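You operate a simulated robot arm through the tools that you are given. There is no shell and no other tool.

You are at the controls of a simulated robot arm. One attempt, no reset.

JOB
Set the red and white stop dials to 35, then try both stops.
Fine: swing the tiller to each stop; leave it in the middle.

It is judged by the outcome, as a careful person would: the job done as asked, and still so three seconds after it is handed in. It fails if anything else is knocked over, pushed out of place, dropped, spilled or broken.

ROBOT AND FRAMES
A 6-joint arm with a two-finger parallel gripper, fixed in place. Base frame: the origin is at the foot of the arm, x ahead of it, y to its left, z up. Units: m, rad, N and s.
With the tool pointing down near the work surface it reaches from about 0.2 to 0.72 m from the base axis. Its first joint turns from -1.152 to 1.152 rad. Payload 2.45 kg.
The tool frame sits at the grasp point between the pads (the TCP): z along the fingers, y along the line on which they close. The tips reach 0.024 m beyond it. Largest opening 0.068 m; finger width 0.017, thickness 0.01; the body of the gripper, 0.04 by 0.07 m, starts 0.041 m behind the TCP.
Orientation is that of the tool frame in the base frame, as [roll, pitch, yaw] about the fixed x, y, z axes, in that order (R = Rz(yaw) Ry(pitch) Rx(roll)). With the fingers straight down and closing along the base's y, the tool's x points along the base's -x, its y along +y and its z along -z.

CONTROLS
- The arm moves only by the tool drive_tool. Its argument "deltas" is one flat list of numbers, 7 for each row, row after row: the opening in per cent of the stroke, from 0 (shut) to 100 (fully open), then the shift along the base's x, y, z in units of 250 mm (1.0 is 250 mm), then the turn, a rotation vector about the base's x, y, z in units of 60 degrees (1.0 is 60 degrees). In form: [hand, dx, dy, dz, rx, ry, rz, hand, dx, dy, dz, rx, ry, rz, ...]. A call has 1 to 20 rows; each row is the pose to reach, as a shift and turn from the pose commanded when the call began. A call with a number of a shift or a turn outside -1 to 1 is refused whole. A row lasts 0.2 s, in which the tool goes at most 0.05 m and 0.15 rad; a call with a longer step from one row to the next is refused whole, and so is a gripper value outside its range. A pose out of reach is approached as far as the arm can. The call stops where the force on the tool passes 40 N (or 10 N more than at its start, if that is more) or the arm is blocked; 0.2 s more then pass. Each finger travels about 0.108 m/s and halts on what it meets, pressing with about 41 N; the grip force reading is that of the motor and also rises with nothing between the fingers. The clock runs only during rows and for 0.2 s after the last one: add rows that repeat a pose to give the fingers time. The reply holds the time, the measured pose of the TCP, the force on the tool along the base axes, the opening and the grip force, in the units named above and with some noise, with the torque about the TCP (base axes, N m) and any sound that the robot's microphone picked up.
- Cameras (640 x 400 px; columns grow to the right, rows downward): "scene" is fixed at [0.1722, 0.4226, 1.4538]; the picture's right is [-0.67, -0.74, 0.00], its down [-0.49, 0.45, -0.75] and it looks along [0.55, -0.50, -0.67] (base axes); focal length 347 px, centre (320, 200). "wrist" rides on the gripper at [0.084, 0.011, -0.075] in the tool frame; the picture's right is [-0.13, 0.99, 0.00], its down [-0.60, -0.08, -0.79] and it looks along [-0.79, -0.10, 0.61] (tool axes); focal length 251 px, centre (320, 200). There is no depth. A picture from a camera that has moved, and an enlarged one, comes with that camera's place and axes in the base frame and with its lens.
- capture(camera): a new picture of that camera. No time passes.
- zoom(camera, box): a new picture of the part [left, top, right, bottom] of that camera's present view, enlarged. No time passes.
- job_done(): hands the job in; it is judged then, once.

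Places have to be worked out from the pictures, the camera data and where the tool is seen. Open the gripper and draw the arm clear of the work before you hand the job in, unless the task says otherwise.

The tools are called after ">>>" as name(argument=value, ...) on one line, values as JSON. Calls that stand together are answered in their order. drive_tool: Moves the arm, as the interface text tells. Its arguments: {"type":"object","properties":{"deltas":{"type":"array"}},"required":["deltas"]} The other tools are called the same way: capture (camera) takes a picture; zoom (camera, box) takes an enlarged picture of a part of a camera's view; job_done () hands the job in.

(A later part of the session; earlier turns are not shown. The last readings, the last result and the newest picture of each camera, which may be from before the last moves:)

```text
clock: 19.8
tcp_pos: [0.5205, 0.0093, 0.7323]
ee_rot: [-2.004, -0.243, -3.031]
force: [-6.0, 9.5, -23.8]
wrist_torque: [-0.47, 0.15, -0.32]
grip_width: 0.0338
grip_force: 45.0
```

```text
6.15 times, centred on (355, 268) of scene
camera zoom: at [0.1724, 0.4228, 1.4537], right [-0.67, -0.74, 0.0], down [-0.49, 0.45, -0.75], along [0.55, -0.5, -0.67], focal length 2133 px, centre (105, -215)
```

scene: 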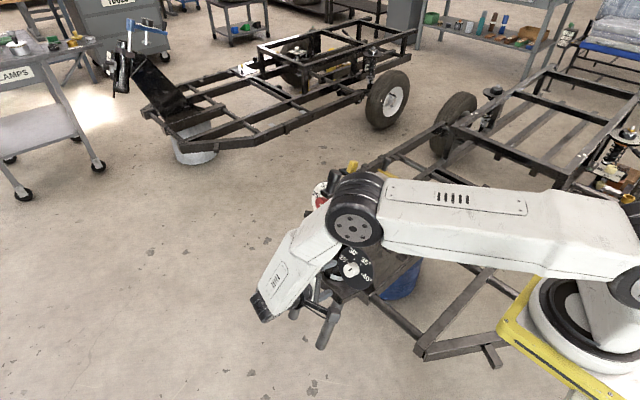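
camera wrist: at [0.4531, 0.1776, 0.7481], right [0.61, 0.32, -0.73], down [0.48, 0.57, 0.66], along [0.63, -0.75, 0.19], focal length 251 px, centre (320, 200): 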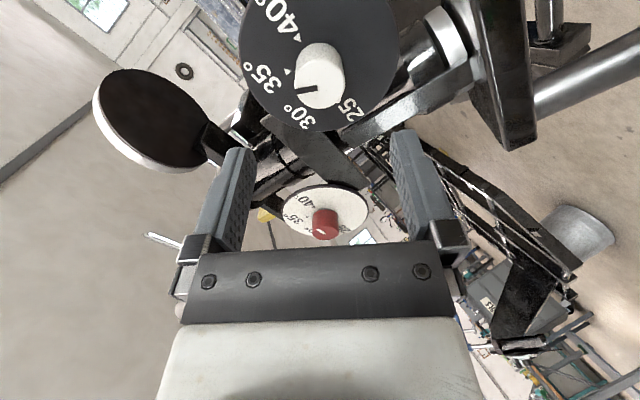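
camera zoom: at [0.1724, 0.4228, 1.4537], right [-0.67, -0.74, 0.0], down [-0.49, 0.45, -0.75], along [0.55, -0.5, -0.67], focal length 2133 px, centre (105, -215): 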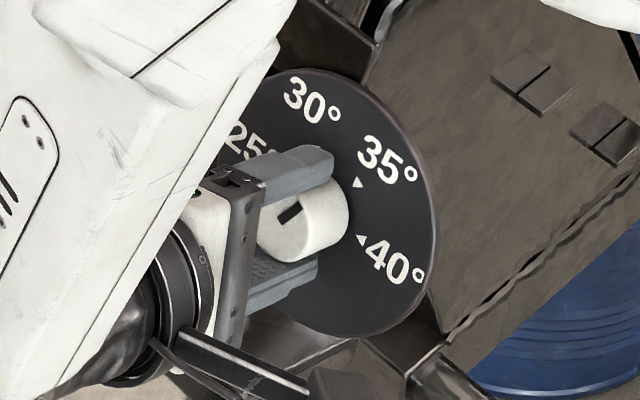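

The grip is full now, but a 26 N side load shows the knob sits about 2 mm along the tool's +y. I'll shift the tool that way to relieve it and measure the pointer again.

>>> drive_tool(deltas=[25, -0.0024, 0.0036, -0.008, 0, 0, 0, 25, -0.0024, 0.0036, -0.008, 0, 0, 0])

>>> zoom(camera="wrist", box=[250, 80, 370, 190])

>>> zoom(camera="scene", box=[340, 250, 370, 280])

```text
clock: 20.4
tcp_pos: [0.5196, 0.0088, 0.732]
ee_rot: [-1.997, -0.24, -3.034]
force: [-16.5, 2.7, -0.9]
wrist_torque: [-0.84, -0.29, 0.74]
grip_width: 0.0335
grip_force: 44.9
```

```text
3.64 times, centred on (310, 135) of wrist
camera zoom: at [0.4365, 0.0737, 0.7719], right [-0.13, 0.4, -0.91], down [0.6, 0.76, 0.24], along [0.79, -0.52, -0.34], focal length 914 px, centre (356, 436)
```

zoom: 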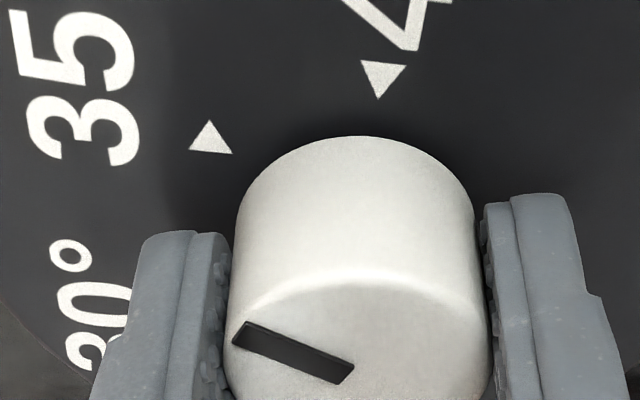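

```text
13.33 times, centred on (355, 265) of scene
camera zoom: at [0.1718, 0.4227, 1.4538], right [-0.67, -0.74, 0.0], down [-0.49, 0.45, -0.75], along [0.55, -0.5, -0.67], focal length 4621 px, centre (-147, -667)
```

zoom: 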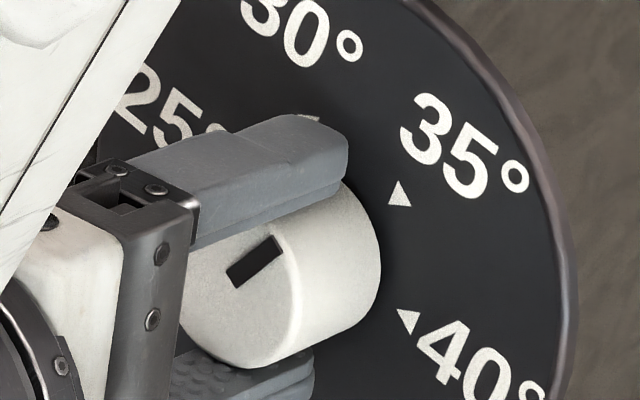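

Without side load along the closing line, the pointer measures about 5 degrees past 35. I'll turn back 5.5 degrees while shifting the command 2 mm to relieve the remaining sideways load, then look.

>>> drive_tool(deltas=[25, -0.0076, -0.0008, 0.002, 0, 0, 0, 25, -0.0076, -0.0008, 0.002, 0, -0.0418, -0.0186, 25, -0.0076, -0.0008, 0.002, 0, -0.0837, -0.0373, 25, -0.0076, -0.0008, 0.002, 0, -0.0837, -0.0373])

>>> zoom(camera="wrist", box=[250, 80, 370, 190])

>>> zoom(camera="scene", box=[340, 250, 370, 280])

```text
clock: 21.4
tcp_pos: [0.521, 0.0091, 0.7323]
ee_rot: [-1.992, -0.151, -3.071]
force: [5.2, -13.0, -4.4]
wrist_torque: [-0.85, -0.29, 0.73]
grip_width: 0.0335
grip_force: 45.1
```

```text
3.64 times, centred on (310, 135) of wrist
camera zoom: at [0.4355, 0.0766, 0.7644], right [-0.04, 0.41, -0.91], down [0.61, 0.73, 0.3], along [0.79, -0.54, -0.27], focal length 914 px, centre (356, 436)
```

zoom: 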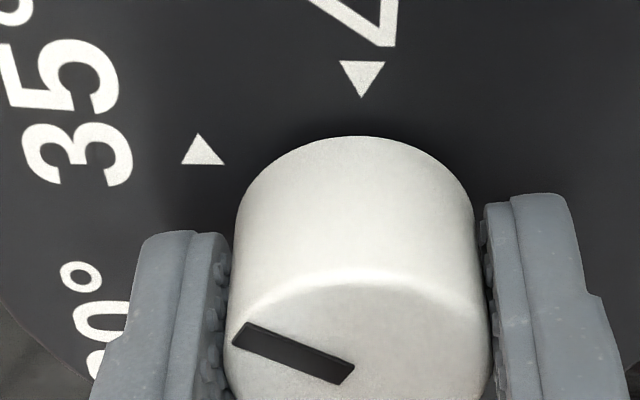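

```text
13.33 times, centred on (355, 265) of scene
camera zoom: at [0.1724, 0.4223, 1.4538], right [-0.67, -0.74, 0.0], down [-0.49, 0.45, -0.75], along [0.55, -0.5, -0.67], focal length 4621 px, centre (-147, -667)
```

zoom: 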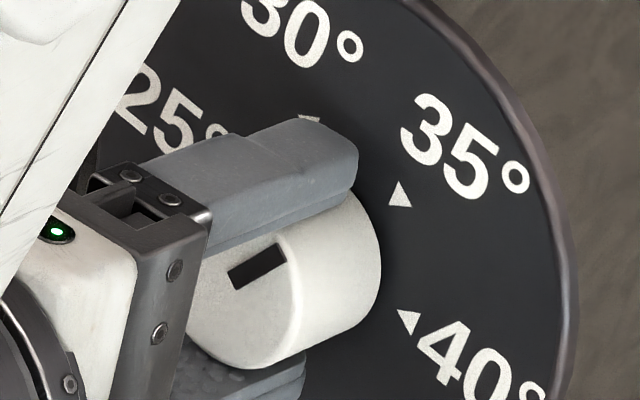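

The pointer now measures 60.3 degrees from 40, right on the 35 mark, with little load across the pads. I'll open slowly and check that it stays.

>>> drive_tool(deltas=[48, 0, 0, 0, 0, 0, 0, 55, 0, 0, 0, 0, 0, 0, 70, 0, 0, 0, 0, 0, 0, 100, 0, 0, 0, 0, 0, 0, 100, 0, 0, 0, 0, 0, 0])

>>> zoom(camera="scene", box=[340, 250, 370, 280])

>>> zoom(camera="wrist", box=[220, 40, 420, 200])

```text
clock: 22.6
tcp_pos: [0.5203, 0.0094, 0.7316]
ee_rot: [-1.992, -0.15, -3.073]
force: [-0.5, 0.2, 0.5]
wrist_torque: [-0.02, 0.01, 0.03]
grip_width: 0.0682
grip_force: 0.1
```

```text
13.33 times, centred on (355, 265) of scene
camera zoom: at [0.1722, 0.4226, 1.4538], right [-0.67, -0.74, 0.0], down [-0.49, 0.45, -0.75], along [0.55, -0.5, -0.67], focal length 4621 px, centre (-147, -667)
```

zoom: 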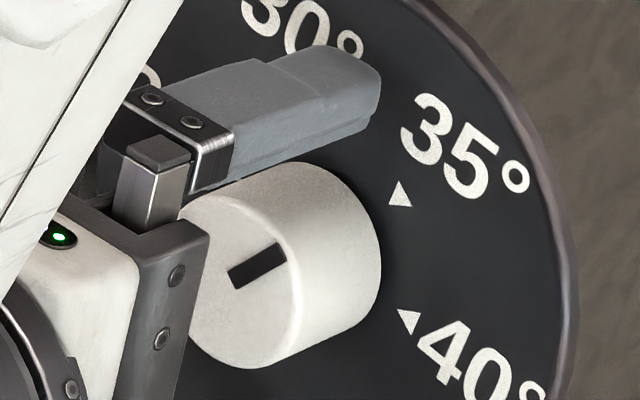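

```text
2.50 times, centred on (320, 120) of wrist
camera zoom: at [0.4345, 0.0771, 0.7642], right [-0.04, 0.41, -0.91], down [0.61, 0.73, 0.3], along [0.79, -0.55, -0.27], focal length 629 px, centre (320, 400)
```

zoom: 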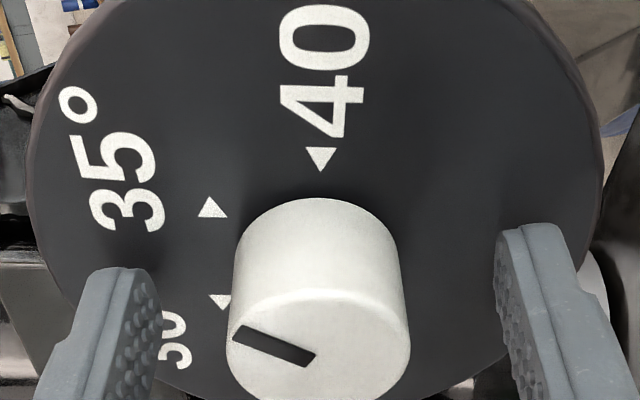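

Released with no load, and the pointer still measures 60 degrees from 40, so the white dial is on 35. I'll back straight out along the knob axis and confirm from the stand-off.

>>> drive_tool(deltas=[100, 0, 0.08, 0.0356, 0, 0, 0, 100, 0, 0.18, 0.08, 0, 0, 0, 100, 0, 0.28, 0.1246, 0, 0, 0, 100, 0, 0.4, 0.178, 0, 0, 0, 100, 0, 0.4, 0.178, 0, 0, 0])

>>> zoom(camera="wrist", box=[240, 0, 400, 110])

>>> zoom(camera="scene", box=[335, 250, 370, 285])

>>> capture(camera="scene")

```text
clock: 23.8
tcp_pos: [0.519, 0.1086, 0.7763]
ee_rot: [-1.995, -0.151, -3.072]
force: [0.0, -2.1, -0.2]
wrist_torque: [0.0, 0.01, 0.01]
grip_width: 0.0682
grip_force: 0.0
```

```text
3.64 times, centred on (320, 55) of wrist
camera zoom: at [0.4342, 0.1772, 0.8089], right [-0.04, 0.41, -0.91], down [0.61, 0.73, 0.3], along [0.79, -0.55, -0.27], focal length 914 px, centre (320, 727)
```

zoom: 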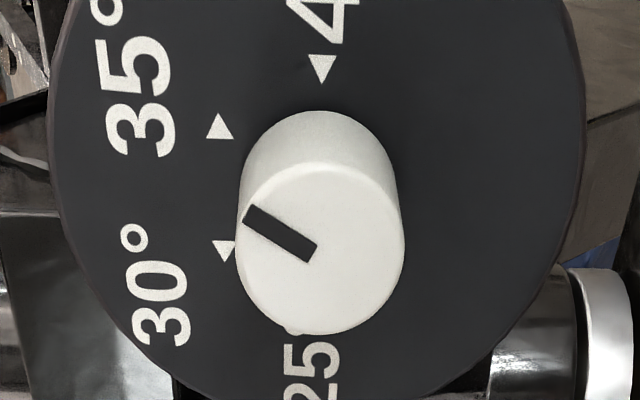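

```text
11.43 times, centred on (352, 268) of scene
camera zoom: at [0.1721, 0.4226, 1.4538], right [-0.67, -0.74, 0.0], down [-0.49, 0.45, -0.75], along [0.55, -0.5, -0.67], focal length 3961 px, centre (-51, -571)
```

zoom: 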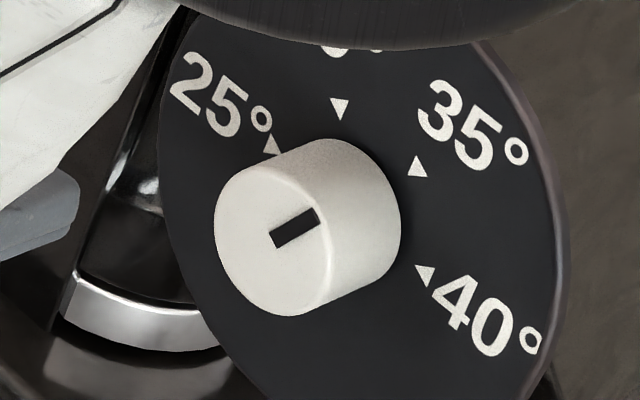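

```text
taken
```

scene: 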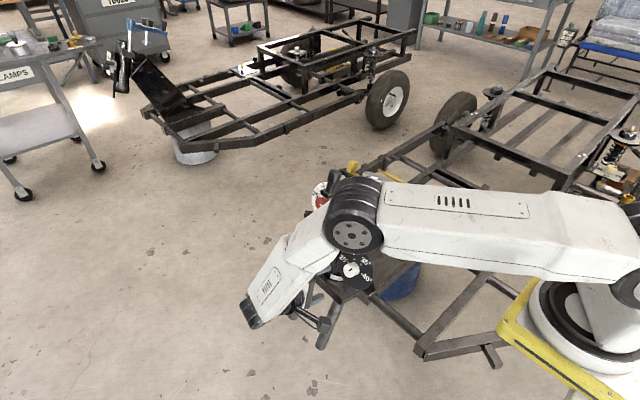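

The white dial reads 60.0 degrees from 40 in the scene view, exactly on 35. Now the red knob: its face triangulates to (0.678, -0.034, 0.831). I'll move to a stand-off about 0.15 m out along its axis, rolling the tool back to 45 degrees.

>>> drive_tool(deltas=[100, 0.04, 0.04, 0.06, 0, -0.1037, -0.0462, 100, 0.12, 0.05, 0.14, 0, -0.2075, -0.0924, 100, 0.2, 0.05, 0.22, 0, -0.3112, -0.1385, 100, 0.3, 0.03, 0.3, 0, -0.4149, -0.1847, 100, 0.4, 0.0, 0.36, 0, -0.5186, -0.2309, 100, 0.5, -0.02, 0.41, 0, -0.6224, -0.2771, 100, 0.58, -0.038, 0.456, 0, -0.7261, -0.3232, 100, 0.6328, -0.038, 0.456, 0, -0.8298, -0.3694, 100, 0.6328, -0.038, 0.456, 0, -0.8298, -0.3694])

>>> capture(camera="wrist")

>>> capture(camera="scene")

```text
clock: 25.8
tcp_pos: [0.6777, 0.1001, 0.8903]
ee_rot: [-2.13, 0.702, 2.753]
force: [0.2, -1.0, -0.3]
wrist_torque: [-0.01, 0.0, 0.01]
grip_width: 0.0678
grip_force: 0.1
```

```text
taken
camera wrist: at [0.6256, 0.1965, 0.8583], right [0.79, 0.25, -0.56], down [0.37, 0.53, 0.76], along [0.48, -0.81, 0.33], focal length 251 px, centre (320, 200)
```

wrist: 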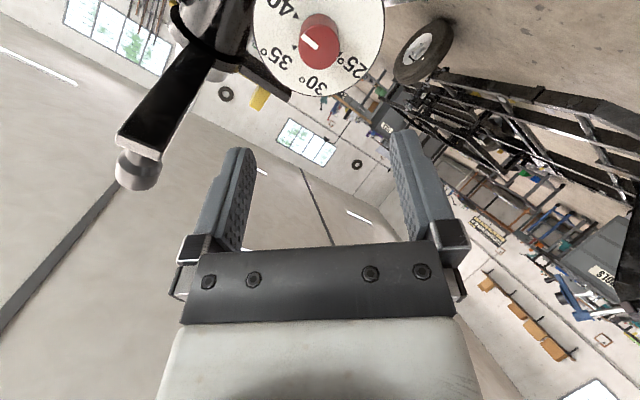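

```text
taken
```

scene: 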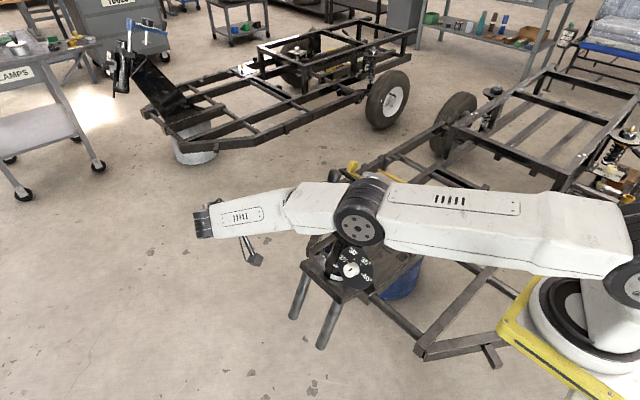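

The red dial is ahead and the tiller is clear to one side. I'll enlarge the dial to refine its centre.

>>> zoom(camera="wrist", box=[250, 0, 390, 100])

>>> zoom(camera="scene", box=[190, 160, 400, 290])

```text
4.00 times, centred on (320, 50) of wrist
camera zoom: at [0.6256, 0.1965, 0.8583], right [0.79, 0.25, -0.56], down [0.37, 0.53, 0.76], along [0.48, -0.81, 0.33], focal length 1006 px, centre (320, 800)
```

zoom: 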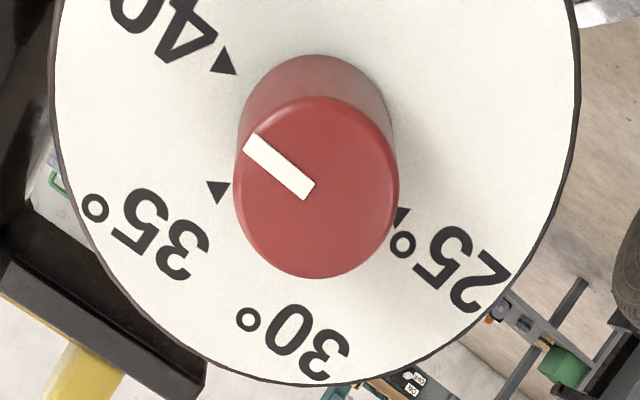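

```text
3.05 times, centred on (295, 225) of scene
camera zoom: at [0.1722, 0.4226, 1.4538], right [-0.67, -0.74, 0.0], down [-0.49, 0.45, -0.75], along [0.55, -0.5, -0.67], focal length 1056 px, centre (396, 124)
```

zoom: 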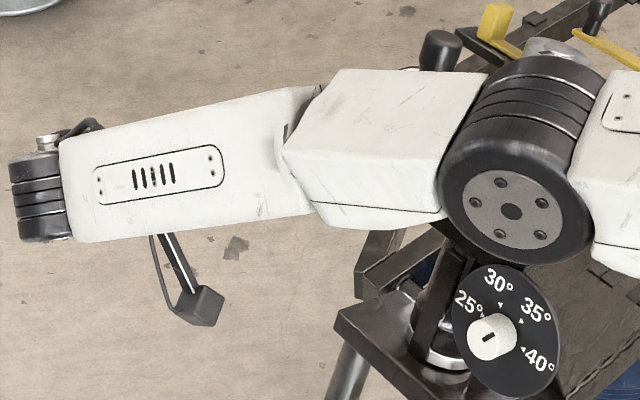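

The red pointer is at 40, and its axis is about 2.5 mm off my tool axis. I'll correct that and advance to roughly 40 mm from the face, then re-measure.

>>> drive_tool(deltas=[100, 0.002, -0.1, -0.042, 0, 0, 0, 100, 0.005, -0.25, -0.105, 0, 0, 0, 100, 0.005, -0.387, -0.162, 0, 0, 0, 100, 0.005, -0.387, -0.162, 0, 0, 0])

>>> zoom(camera="wrist", box=[220, 20, 420, 180])

>>> capture(camera="wrist")

>>> capture(camera="scene")

```text
clock: 26.8
tcp_pos: [0.6801, 0.0025, 0.8496]
ee_rot: [-2.131, 0.702, 2.755]
force: [0.0, 0.8, 0.2]
wrist_torque: [0.02, 0.02, -0.03]
grip_width: 0.068
grip_force: 0.1
```

```text
2.50 times, centred on (320, 100) of wrist
camera zoom: at [0.6284, 0.0987, 0.8179], right [0.79, 0.25, -0.56], down [0.37, 0.53, 0.76], along [0.48, -0.81, 0.33], focal length 629 px, centre (320, 450)
```

zoom: 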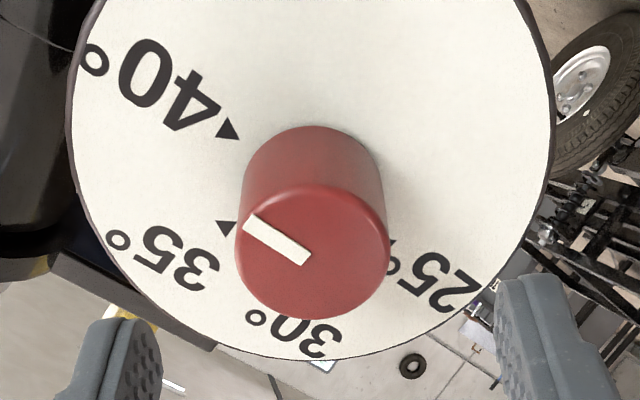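

```text
taken
camera wrist: at [0.6284, 0.0987, 0.8179], right [0.79, 0.25, -0.56], down [0.37, 0.53, 0.76], along [0.48, -0.81, 0.33], focal length 251 px, centre (320, 200)
```

wrist: 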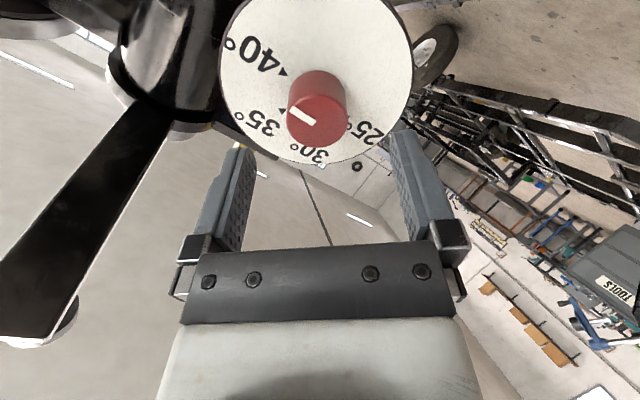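

```text
taken
```

scene: 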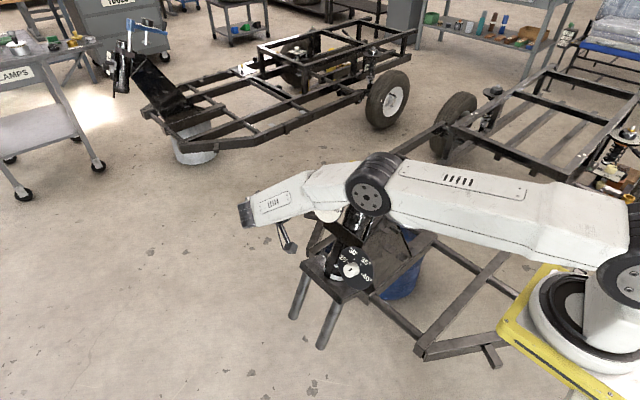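

The knob axis is now on the tool axis to within a millimetre, with the face about 41 mm ahead. I'll roll back 12 degrees (so the camera stays well below the tiller at the end of the turn), advance 38 mm, and pre-close around the knob.

>>> drive_tool(deltas=[100, -0.0024, -0.0008, 0.002, 0, -0.0914, -0.0407, 100, -0.0024, -0.0008, 0.002, 0, -0.1827, -0.0813, 100, -0.0024, -0.07, -0.0288, 0, -0.1827, -0.0813, 100, -0.0024, -0.142, -0.0608, 0, -0.1827, -0.0813, 80, -0.0024, -0.142, -0.0608, 0, -0.1827, -0.0813, 60, -0.0024, -0.142, -0.0608, 0, -0.1827, -0.0813, 60, -0.0024, -0.142, -0.0608, 0, -0.1827, -0.0813])

>>> zoom(camera="wrist", box=[220, 40, 420, 200])

```text
clock: 28.4
tcp_pos: [0.6782, -0.0317, 0.8346]
ee_rot: [-2.254, 0.871, 2.583]
force: [0.3, -0.2, 0.7]
wrist_torque: [-0.01, -0.02, 0.0]
grip_width: 0.0409
grip_force: 0.1
```

```text
2.50 times, centred on (320, 120) of wrist
camera zoom: at [0.642, 0.0671, 0.7946], right [0.9, 0.17, -0.4], down [0.26, 0.5, 0.82], along [0.34, -0.85, 0.41], focal length 629 px, centre (320, 400)
```

zoom: 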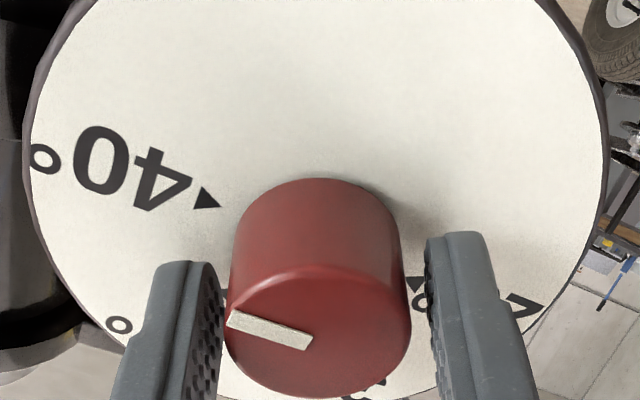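

The knob is about 1 mm nearer the left finger. I'll nudge the tool over, close to grip, and read the load.

>>> drive_tool(deltas=[60, -0.0034, -0.0009, 0.002, 0, 0, 0, 50, -0.0034, -0.0009, 0.002, 0, 0, 0, 40, -0.0034, -0.0009, 0.002, 0, 0, 0, 25, -0.0034, -0.0009, 0.002, 0, 0, 0, 25, -0.0034, -0.0009, 0.002, 0, 0, 0])

>>> zoom(camera="wrist", box=[220, 40, 420, 200])

```text
clock: 29.6
tcp_pos: [0.6787, -0.0329, 0.8349]
ee_rot: [-2.257, 0.873, 2.583]
force: [14.7, -0.1, -9.2]
wrist_torque: [-0.1, 0.09, -0.34]
grip_width: 0.0332
grip_force: 45.1
```

```text
2.50 times, centred on (320, 120) of wrist
camera zoom: at [0.6417, 0.0674, 0.795], right [0.9, 0.18, -0.39], down [0.26, 0.5, 0.82], along [0.34, -0.85, 0.4], focal length 629 px, centre (320, 400)
```

zoom: 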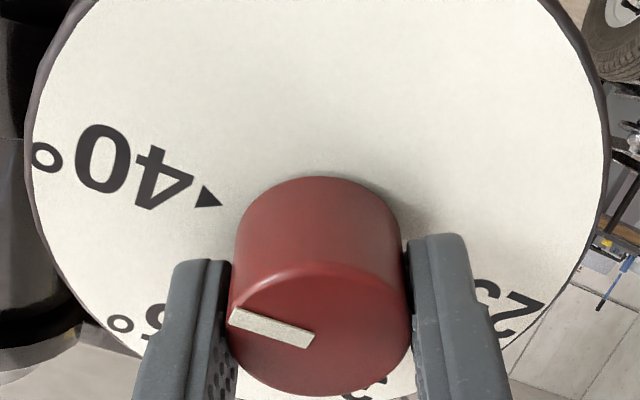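

Gripped at 33.2 mm with a 17 N load along the tool's +y, so my nudge was unneeded. I'll relieve it by 1.6 mm and turn the first 30 degrees.

>>> drive_tool(deltas=[25, 0.0054, 0.0014, -0.0032, 0, 0, 0, 25, 0.0054, 0.0014, -0.0032, 0, 0.1142, 0.0508, 25, 0.0054, 0.0014, -0.0032, 0, 0.2284, 0.1017, 25, 0.0054, 0.0014, -0.0032, 0, 0.3426, 0.1525, 25, 0.0054, 0.0014, -0.0032, 0, 0.4568, 0.2034, 25, 0.0054, 0.0014, -0.0032, 0, 0.4568, 0.2034])

>>> zoom(camera="wrist", box=[220, 40, 420, 200])

>>> zoom(camera="scene", box=[220, 140, 420, 280])

```text
clock: 31.0
tcp_pos: [0.6795, -0.0326, 0.8333]
ee_rot: [-2.034, 0.426, 2.939]
force: [6.1, 1.4, 3.7]
wrist_torque: [-0.33, 0.5, -1.16]
grip_width: 0.0331
grip_force: 44.9
```

```text
2.50 times, centred on (320, 120) of wrist
camera zoom: at [0.6089, 0.056, 0.8205], right [0.56, 0.33, -0.76], down [0.5, 0.59, 0.63], along [0.66, -0.74, 0.16], focal length 629 px, centre (320, 400)
```

zoom: 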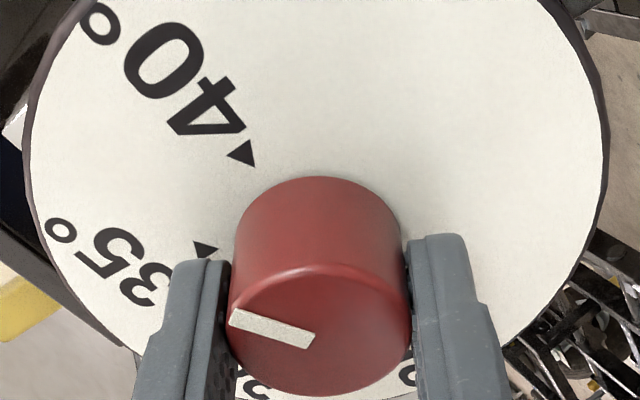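

```text
2.86 times, centred on (320, 210) of scene
camera zoom: at [0.1722, 0.4226, 1.4538], right [-0.67, -0.74, 0.0], down [-0.49, 0.45, -0.75], along [0.55, -0.5, -0.67], focal length 990 px, centre (320, 171)
```

zoom: 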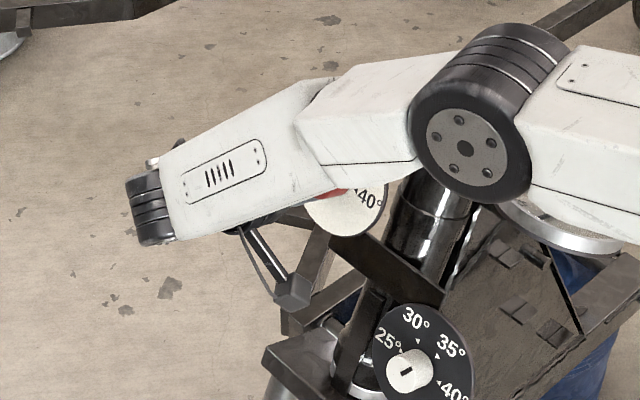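

The load is only about 7 N and the knob follows. I'll turn the remaining 30 degrees and look.

>>> drive_tool(deltas=[25, 0, 0, 0, 0, 0.1142, 0.0508, 25, 0, 0, 0, 0, 0.2284, 0.1017, 25, 0, 0, 0, 0, 0.3426, 0.1525, 25, 0, 0, 0, 0, 0.4568, 0.2034, 25, 0, 0, 0, 0, 0.4568, 0.2034])

>>> zoom(camera="wrist", box=[220, 40, 420, 200])

>>> capture(camera="wrist")

```text
clock: 32.2
tcp_pos: [0.6799, -0.0316, 0.8338]
ee_rot: [-1.99, -0.051, -3.115]
force: [10.7, 0.0, -5.5]
wrist_torque: [-0.8, 0.07, -0.31]
grip_width: 0.0332
grip_force: 44.7
```

```text
2.50 times, centred on (320, 120) of wrist
camera zoom: at [0.5943, 0.0393, 0.8578], right [0.07, 0.4, -0.91], down [0.61, 0.71, 0.36], along [0.79, -0.58, -0.19], focal length 629 px, centre (320, 400)
```

zoom: 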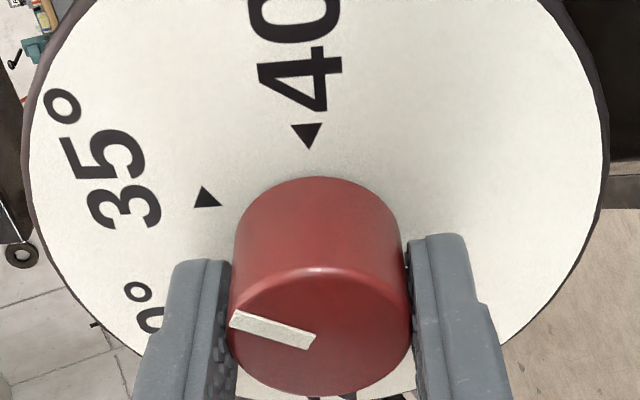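

```text
taken
camera wrist: at [0.5943, 0.0393, 0.8578], right [0.07, 0.4, -0.91], down [0.61, 0.71, 0.36], along [0.79, -0.58, -0.19], focal length 251 px, centre (320, 200)
```

wrist: 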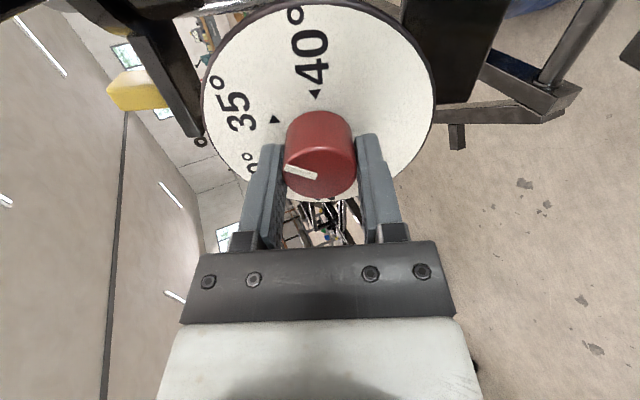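

The slot hasn't moved relative to the fingers, so the red knob has turned the full 60 degrees. I'll relieve the residual 11 N side load, then open slowly and check.

>>> drive_tool(deltas=[25, 0.0044, 0.0008, -0.002, 0, 0, 0, 25, 0.0044, 0.0008, -0.002, 0, 0, 0])

```text
clock: 32.8
tcp_pos: [0.6794, -0.031, 0.8328]
ee_rot: [-1.986, -0.049, -3.121]
force: [-6.4, 0.8, 2.9]
wrist_torque: [-1.31, -0.35, 0.82]
grip_width: 0.0335
grip_force: 45.6
```

The load is down to about 7 N. Opening slowly now.

>>> drive_tool(deltas=[25, -0.0015, 0.0002, -0.0004, 0, 0, 0, 48, -0.0015, 0.0002, -0.0004, 0, 0, 0, 55, -0.0015, 0.0002, -0.0004, 0, 0, 0, 70, -0.0015, 0.0002, -0.0004, 0, 0, 0, 100, -0.0015, 0.0002, -0.0004, 0, 0, 0, 100, -0.0015, 0.0002, -0.0004, 0, 0, 0])

>>> zoom(camera="wrist", box=[220, 40, 420, 200])

```text
clock: 34.2
tcp_pos: [0.6799, -0.0315, 0.8335]
ee_rot: [-1.99, -0.048, -3.122]
force: [0.4, -0.1, 0.7]
wrist_torque: [0.0, 0.0, -0.02]
grip_width: 0.068
grip_force: 0.1
```

```text
2.50 times, centred on (320, 120) of wrist
camera zoom: at [0.5949, 0.0396, 0.8577], right [0.08, 0.4, -0.91], down [0.61, 0.71, 0.36], along [0.79, -0.58, -0.19], focal length 629 px, centre (320, 400)
```

zoom: 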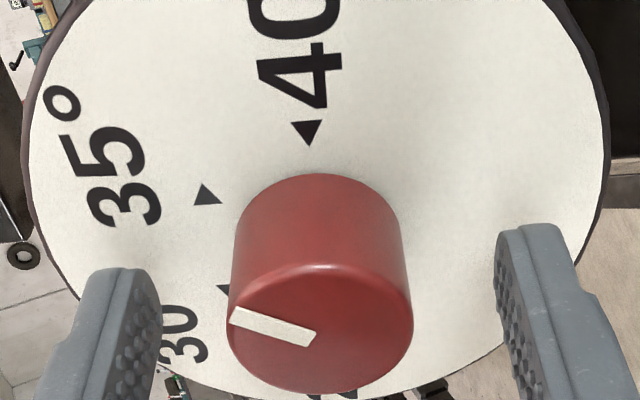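

The slot stayed put on release. I'll back out along the axis and verify the reading from the stand-off.

>>> drive_tool(deltas=[100, 0, 0.08, 0.0356, 0, 0, 0, 100, 0, 0.2, 0.089, 0, 0, 0, 100, 0, 0.35, 0.1558, 0, 0, 0, 100, 0, 0.5, 0.2226, 0, 0, 0, 100, 0, 0.5, 0.2226, 0, 0, 0])

>>> capture(camera="wrist")

>>> zoom(camera="wrist", box=[240, 0, 400, 110])

>>> capture(camera="scene")

```text
clock: 35.4
tcp_pos: [0.6795, 0.0941, 0.8894]
ee_rot: [-1.99, -0.05, -3.122]
force: [0.5, -0.7, -0.6]
wrist_torque: [-0.02, 0.03, 0.0]
grip_width: 0.0677
grip_force: 0.1
```

```text
taken
camera wrist: at [0.5942, 0.1653, 0.9139], right [0.08, 0.4, -0.91], down [0.61, 0.71, 0.36], along [0.79, -0.58, -0.19], focal length 251 px, centre (320, 200)
```

wrist: 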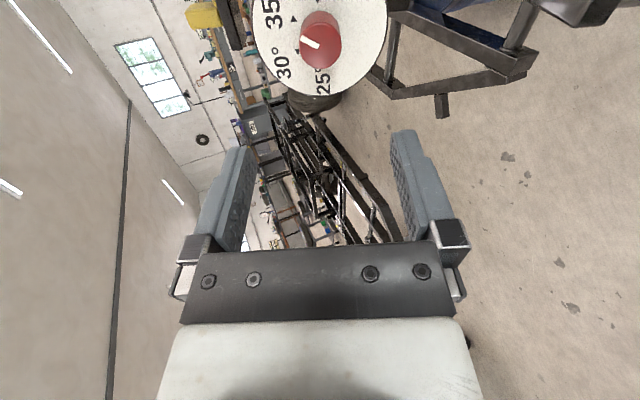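

```text
3.64 times, centred on (320, 55) of wrist
camera zoom: at [0.5942, 0.1653, 0.9139], right [0.08, 0.4, -0.91], down [0.61, 0.71, 0.36], along [0.79, -0.58, -0.19], focal length 914 px, centre (320, 727)
```

zoom: 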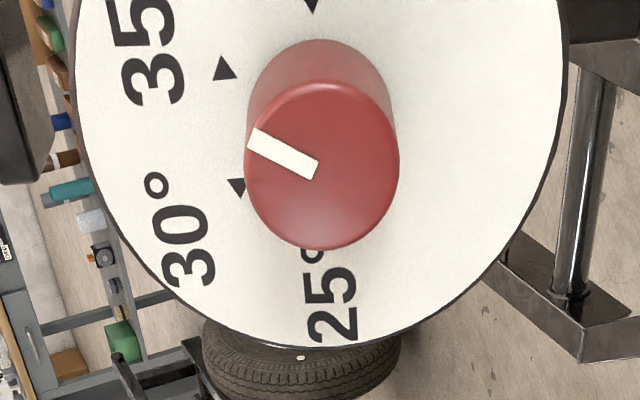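

```text
taken
```

scene: 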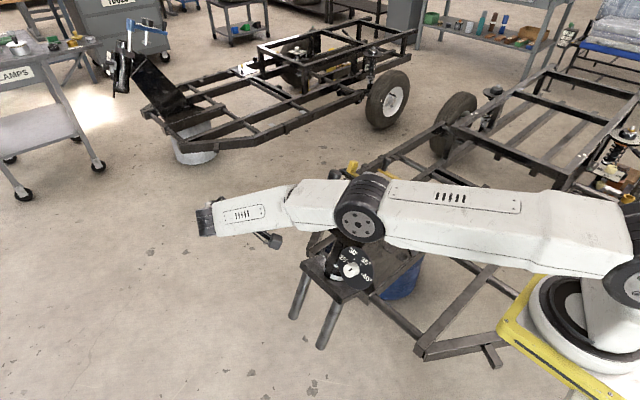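

The red pointer measures 32.6 degrees against an expected 33.0 for the 35 mark, so both dials are on 35. Next is the tiller: I'll back away and up while unrolling the tool, then reorient it to point down along the head axis.

>>> drive_tool(deltas=[100, -0.02, 0.1, 0.05, 0, -0.1011, -0.045, 100, -0.06, 0.22, 0.11, 0, -0.2023, -0.0901, 100, -0.1, 0.34, 0.18, 0, -0.3034, -0.1351, 100, -0.14, 0.45, 0.26, 0, -0.4046, -0.1801, 100, -0.18, 0.55, 0.34, 0, -0.5057, -0.2251, 100, -0.22, 0.628, 0.4, 0, -0.6069, -0.2702, 100, -0.24, 0.628, 0.44, 0, -0.708, -0.3152])

>>> drive_tool(deltas=[100, -0.02, 0, 0.08, 0, -0.1011, -0.045, 100, -0.03, 0, 0.16, 0, -0.2023, -0.0901, 100, -0.04, -0.02, 0.26, 0, -0.3034, -0.1351, 100, -0.05, -0.04, 0.36, 0, -0.4046, -0.1801, 100, -0.06, -0.06, 0.46, 0, -0.5057, -0.2251, 100, -0.07, -0.09, 0.56, 0, -0.6069, -0.2702, 100, -0.08, -0.12, 0.6, 0, -0.708, -0.3152])

>>> drive_tool(deltas=[100, 0, 0, 0.02, 0.125, 0, 0, 100, 0, 0, 0.04, 0.25, 0, 0, 100, 0, -0.02, 0.06, 0.375, 0, 0, 100, 0, -0.04, 0.08, 0.5, 0, 0, 100, 0, -0.06, 0.1, 0.625, 0, 0, 100, 0, -0.08, 0.12, 0.75, 0, 0, 100, 0, -0.1, 0.12, 0.875, 0, 0, 100, 0, -0.12, 0.12, 1.0, 0, 0])

>>> capture(camera="scene")

>>> capture(camera="wrist")

```text
clock: 37.0
tcp_pos: [0.6191, 0.2482, 0.9991]
ee_rot: [-2.124, 0.68, 2.774]
force: [0.2, 0.2, -0.1]
wrist_torque: [-0.03, 0.0, -0.01]
grip_width: 0.0678
grip_force: 0.1
out of reach, approached as far as the arm can: row 5, 6
```

```text
clock: 38.6
tcp_pos: [0.5996, 0.2203, 1.149]
ee_rot: [3.141, 1.153, 1.568]
force: [-0.1, -0.9, -0.6]
wrist_torque: [0.03, 0.0, 0.02]
grip_width: 0.0682
grip_force: 0.0
```

```text
clock: 40.4
tcp_pos: [0.6003, 0.1893, 1.179]
ee_rot: [-3.138, 0.104, 1.572]
force: [-1.0, 0.2, 1.4]
wrist_torque: [-0.01, 0.03, -0.05]
grip_width: 0.0683
grip_force: 0.0
```

```text
taken
```

scene: 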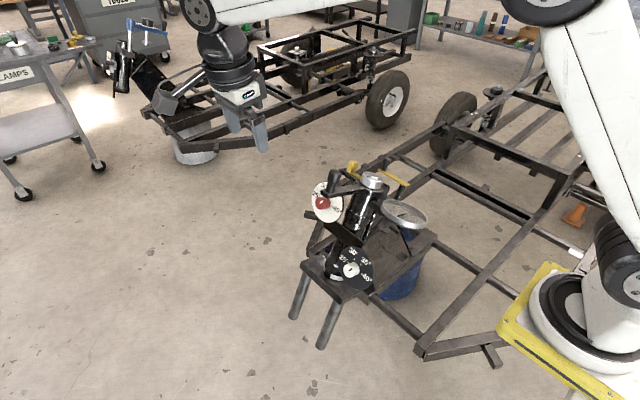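

```text
taken
camera wrist: at [0.61, 0.2813, 1.2445], right [0.99, -0.13, 0.01], down [-0.08, -0.52, 0.85], along [-0.1, -0.84, -0.53], focal length 251 px, centre (320, 200)
```

wrist: 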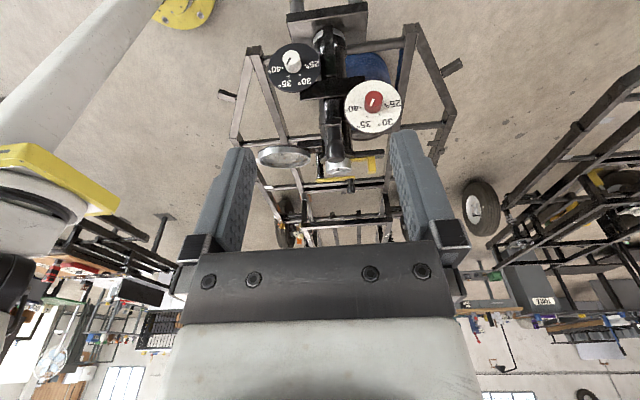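

Clear again. I'll check both dials and the tiller in enlarged views from here.

>>> zoom(camera="wrist", box=[260, 30, 420, 130])

>>> zoom(camera="wrist", box=[290, 100, 390, 200])

>>> zoom(camera="scene", box=[300, 150, 420, 230])

>>> zoom(camera="scene", box=[310, 170, 360, 290])

```text
4.00 times, centred on (340, 80) of wrist
camera zoom: at [0.61, 0.2813, 1.2445], right [0.99, -0.13, 0.01], down [-0.08, -0.52, 0.85], along [-0.1, -0.84, -0.53], focal length 1006 px, centre (240, 680)
```

zoom: 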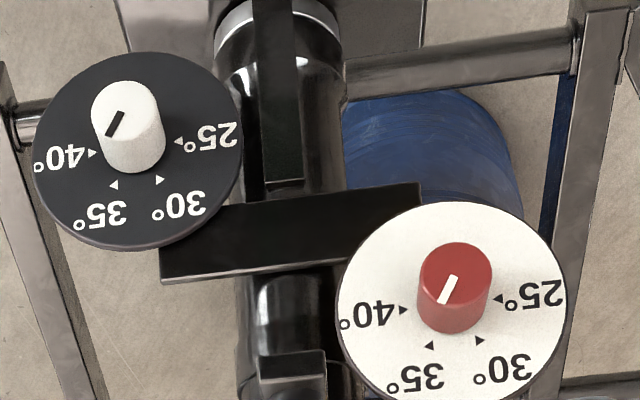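

```text
4.00 times, centred on (340, 150) of wrist
camera zoom: at [0.61, 0.2813, 1.2445], right [0.99, -0.13, 0.01], down [-0.08, -0.52, 0.85], along [-0.1, -0.84, -0.53], focal length 1006 px, centre (240, 400)
```

zoom: 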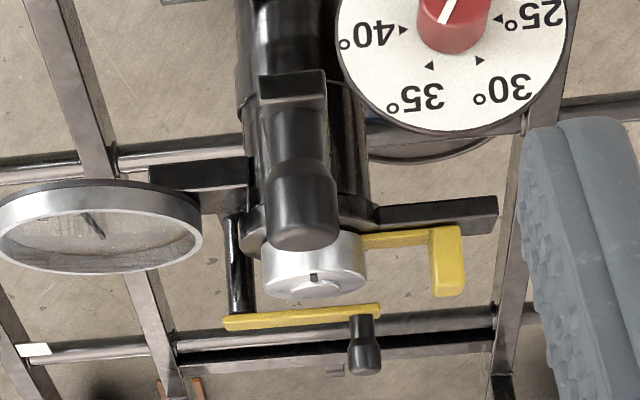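

```text
5.00 times, centred on (360, 190) of scene
camera zoom: at [0.1722, 0.4226, 1.4538], right [-0.67, -0.74, 0.0], down [-0.49, 0.45, -0.75], along [0.55, -0.5, -0.67], focal length 1733 px, centre (120, 250)
```

zoom: 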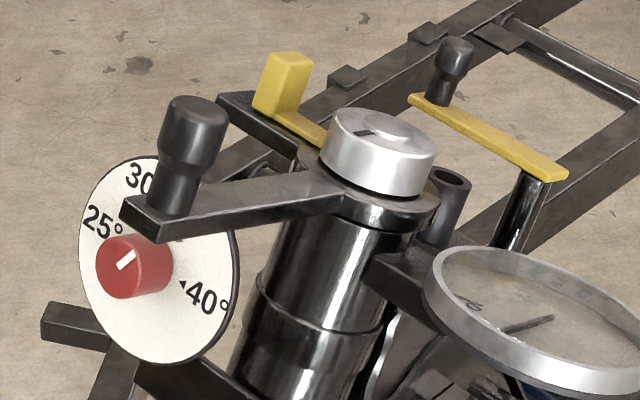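

```text
3.33 times, centred on (335, 230) of scene
camera zoom: at [0.1722, 0.4226, 1.4538], right [-0.67, -0.74, 0.0], down [-0.49, 0.45, -0.75], along [0.55, -0.5, -0.67], focal length 1155 px, centre (270, 100)
```

zoom: 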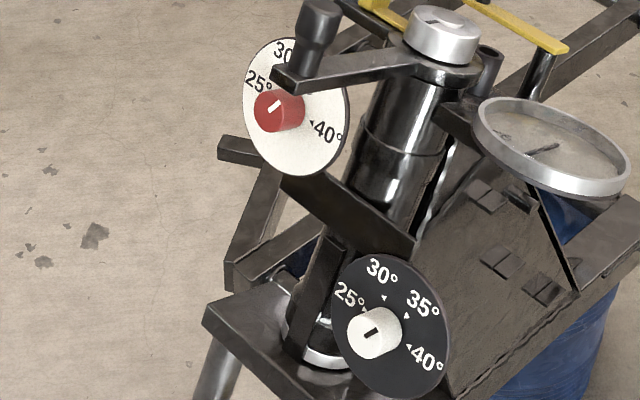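

Both pointers clearly read 35 in the front view. The handle top is at about (0.5995, -0.010, 0.993), the head axis at x≈0.599, lever radius about 0.152 m, and the tiller starts square. I'll tilt the tool to point down the handle's axis and stop about 0.1 m above it.

>>> drive_tool(deltas=[100, 0, -0.15, 0, 0.1, 0, 0, 100, 0, -0.33, 0, 0.2, 0, 0, 100, 0, -0.5, 0, 0.3, 0, 0, 100, 0, -0.67, 0, 0.4, 0, 0, 100, 0, -0.84, -0.05, 0.5, 0, 0, 100, 0, -0.9634, -0.18, 0.5, 0, 0, 100, 0, -0.9634, -0.3, 0.5, 0, 0, 100, 0, -0.9634, -0.3806, 0.5, 0, 0, 100, 0, -0.9634, -0.3806, 0.5, 0, 0])

>>> capture(camera="wrist")

>>> capture(camera="scene")

```text
clock: 42.4
tcp_pos: [0.5994, -0.0501, 1.0844]
ee_rot: [-3.141, -0.421, 1.573]
force: [0.1, 0.1, 0.3]
wrist_torque: [0.04, -0.03, 0.02]
grip_width: 0.0682
grip_force: 0.0
```

```text
taken
camera wrist: at [0.6092, -0.0039, 1.1863], right [0.99, -0.12, -0.05], down [-0.08, -0.88, 0.48], along [-0.1, -0.47, -0.88], focal length 251 px, centre (320, 200)
```

wrist: 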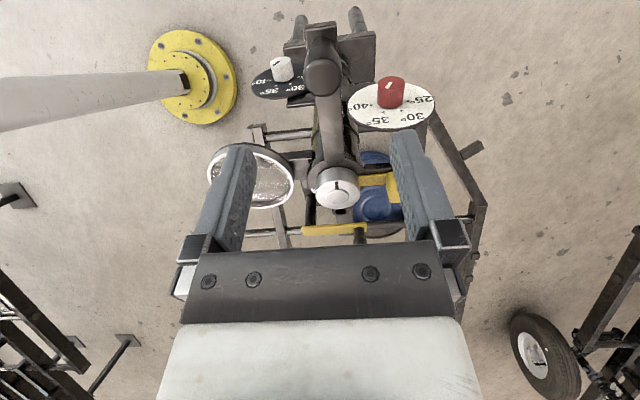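

```text
taken
```

scene: 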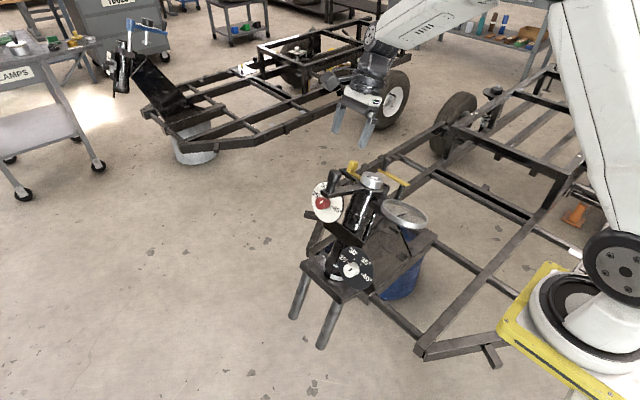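

This is a good view down the head axis: the handle sits near (322, 76), about where the tool axis meets it. I'll enlarge to check the alignment and the tiller's angle.

>>> zoom(camera="wrist", box=[250, 10, 410, 120])

>>> zoom(camera="wrist", box=[230, 100, 430, 250])

```text
3.64 times, centred on (330, 65) of wrist
camera zoom: at [0.6092, -0.0039, 1.1863], right [0.99, -0.12, -0.05], down [-0.08, -0.88, 0.48], along [-0.1, -0.47, -0.88], focal length 914 px, centre (284, 691)
```

zoom: 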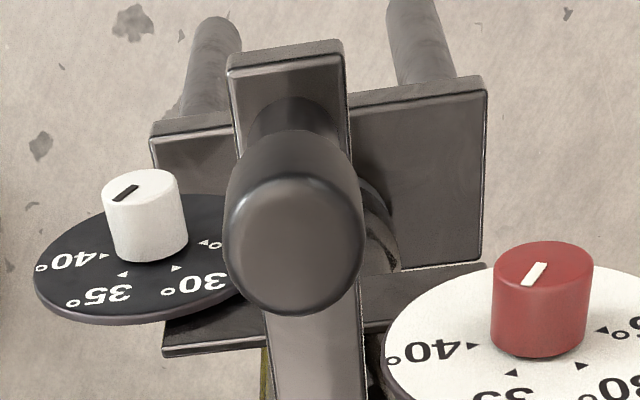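

```text
2.67 times, centred on (330, 175) of wrist
camera zoom: at [0.6092, -0.0039, 1.1863], right [0.99, -0.12, -0.05], down [-0.08, -0.88, 0.48], along [-0.1, -0.47, -0.88], focal length 670 px, centre (293, 267)
```

zoom: 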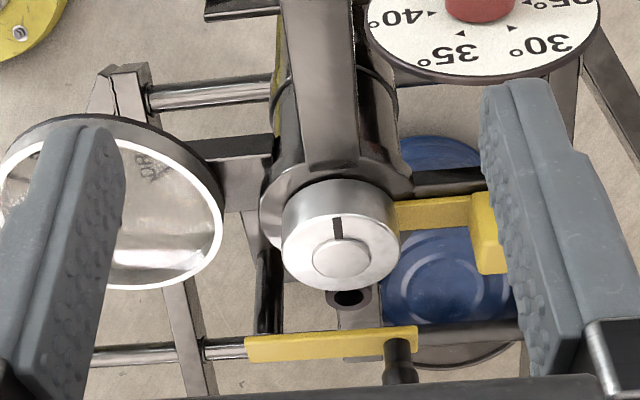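

The tiller's axis line is within about a degree of straight ahead, so its present position is the middle. The handle top is on the tool axis to within 2 mm and about 26 mm across. I'll descend around it and close.

>>> drive_tool(deltas=[100, 0.006, 0.04, -0.1, 0, 0, 0, 100, 0.006, 0.085, -0.2, 0, 0, 0, 100, 0.006, 0.13, -0.3, 0, 0, 0, 100, 0.006, 0.169, -0.389, 0, 0, 0, 100, 0.006, 0.169, -0.389, 0, 0, 0, 75, 0.006, 0.169, -0.389, 0, 0, 0, 55, 0.006, 0.169, -0.389, 0, 0, 0])

>>> capture(camera="wrist")

>>> zoom(camera="scene", box=[280, 100, 440, 230])

```text
clock: 44.0
tcp_pos: [0.6006, -0.0084, 0.9873]
ee_rot: [-3.14, -0.419, 1.574]
force: [0.5, -0.7, -0.1]
wrist_torque: [-0.02, -0.01, -0.06]
grip_width: 0.0376
grip_force: 0.1
```

```text
taken
camera wrist: at [0.6112, 0.0378, 1.0898], right [0.99, -0.12, -0.05], down [-0.08, -0.87, 0.48], along [-0.1, -0.47, -0.88], focal length 251 px, centre (320, 200)
```

wrist: 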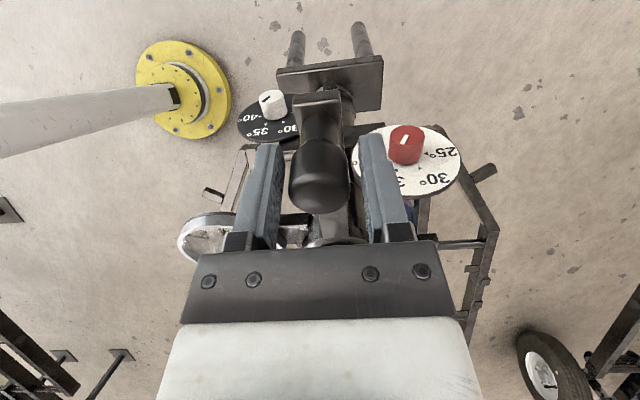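

```text
3.08 times, centred on (360, 165) of scene
camera zoom: at [0.1722, 0.4226, 1.4538], right [-0.67, -0.74, 0.0], down [-0.49, 0.45, -0.75], along [0.55, -0.5, -0.67], focal length 1066 px, centre (197, 308)
```

zoom: 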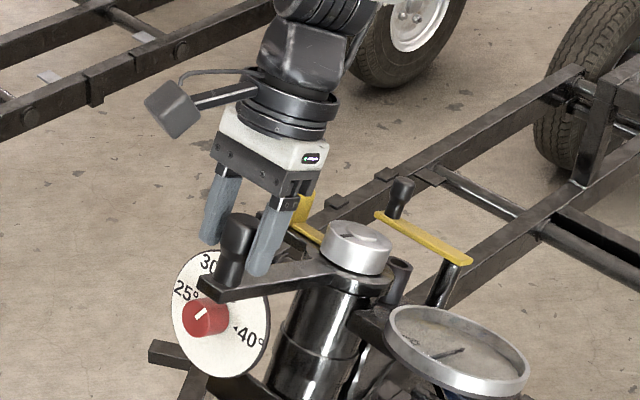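

The handle is between the fingers. I'll close on it and read the load.

>>> drive_tool(deltas=[42, 0, 0, 0, 0, 0, 0, 32, 0, 0, 0, 0, 0, 0, 20, 0, 0, 0, 0, 0, 0, 20, 0, 0, 0, 0, 0, 0])

>>> zoom(camera="wrist", box=[230, 70, 410, 250])

```text
clock: 45.0
tcp_pos: [0.6011, -0.0085, 0.988]
ee_rot: [-3.141, -0.418, 1.571]
force: [-0.3, 0.3, -1.2]
wrist_torque: [0.0, -0.59, -0.36]
grip_width: 0.0275
grip_force: 42.1
```

```text
2.22 times, centred on (320, 160) of wrist
camera zoom: at [0.6113, 0.0378, 1.0898], right [0.99, -0.12, -0.05], down [-0.08, -0.87, 0.48], along [-0.1, -0.47, -0.88], focal length 559 px, centre (320, 289)
```

zoom: 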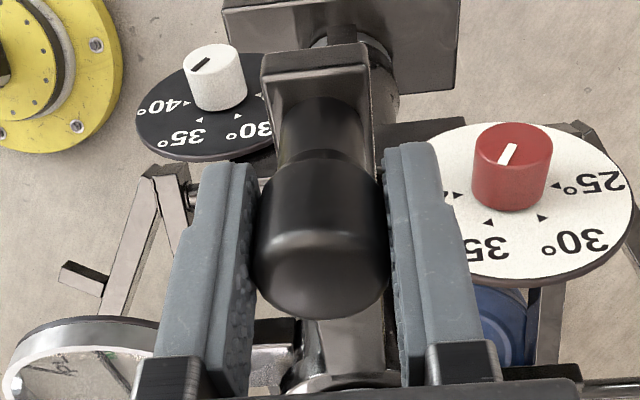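

A solid, unloaded grip (27.5 mm). I'll start swinging toward +x about the head axis with a 10 degree test arc, watching the force to see whether the tiller is free.

>>> drive_tool(deltas=[20, 0.0262, -0.0005, -0.0002, 0, 0.0169, -0.0381, 20, 0.0523, -0.0021, -0.0009, 0, 0.0339, -0.0761, 20, 0.0783, -0.0047, -0.0021, 0, 0.0508, -0.1142, 20, 0.1042, -0.0083, -0.0037, 0, 0.0678, -0.1523])

>>> capture(camera="wrist")

```text
clock: 46.0
tcp_pos: [0.6282, -0.0119, 0.9867]
ee_rot: [-3.069, -0.414, 1.38]
force: [2.7, -3.1, 5.8]
wrist_torque: [0.59, -1.06, 0.03]
grip_width: 0.0278
grip_force: 41.7
```

```text
taken
camera wrist: at [0.6529, 0.0327, 1.0876], right [0.95, -0.27, -0.12], down [-0.18, -0.85, 0.49], along [-0.24, -0.44, -0.86], focal length 251 px, centre (320, 200)
```

wrist: 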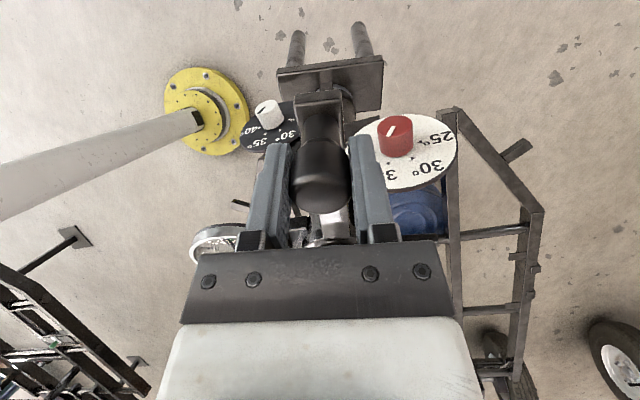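

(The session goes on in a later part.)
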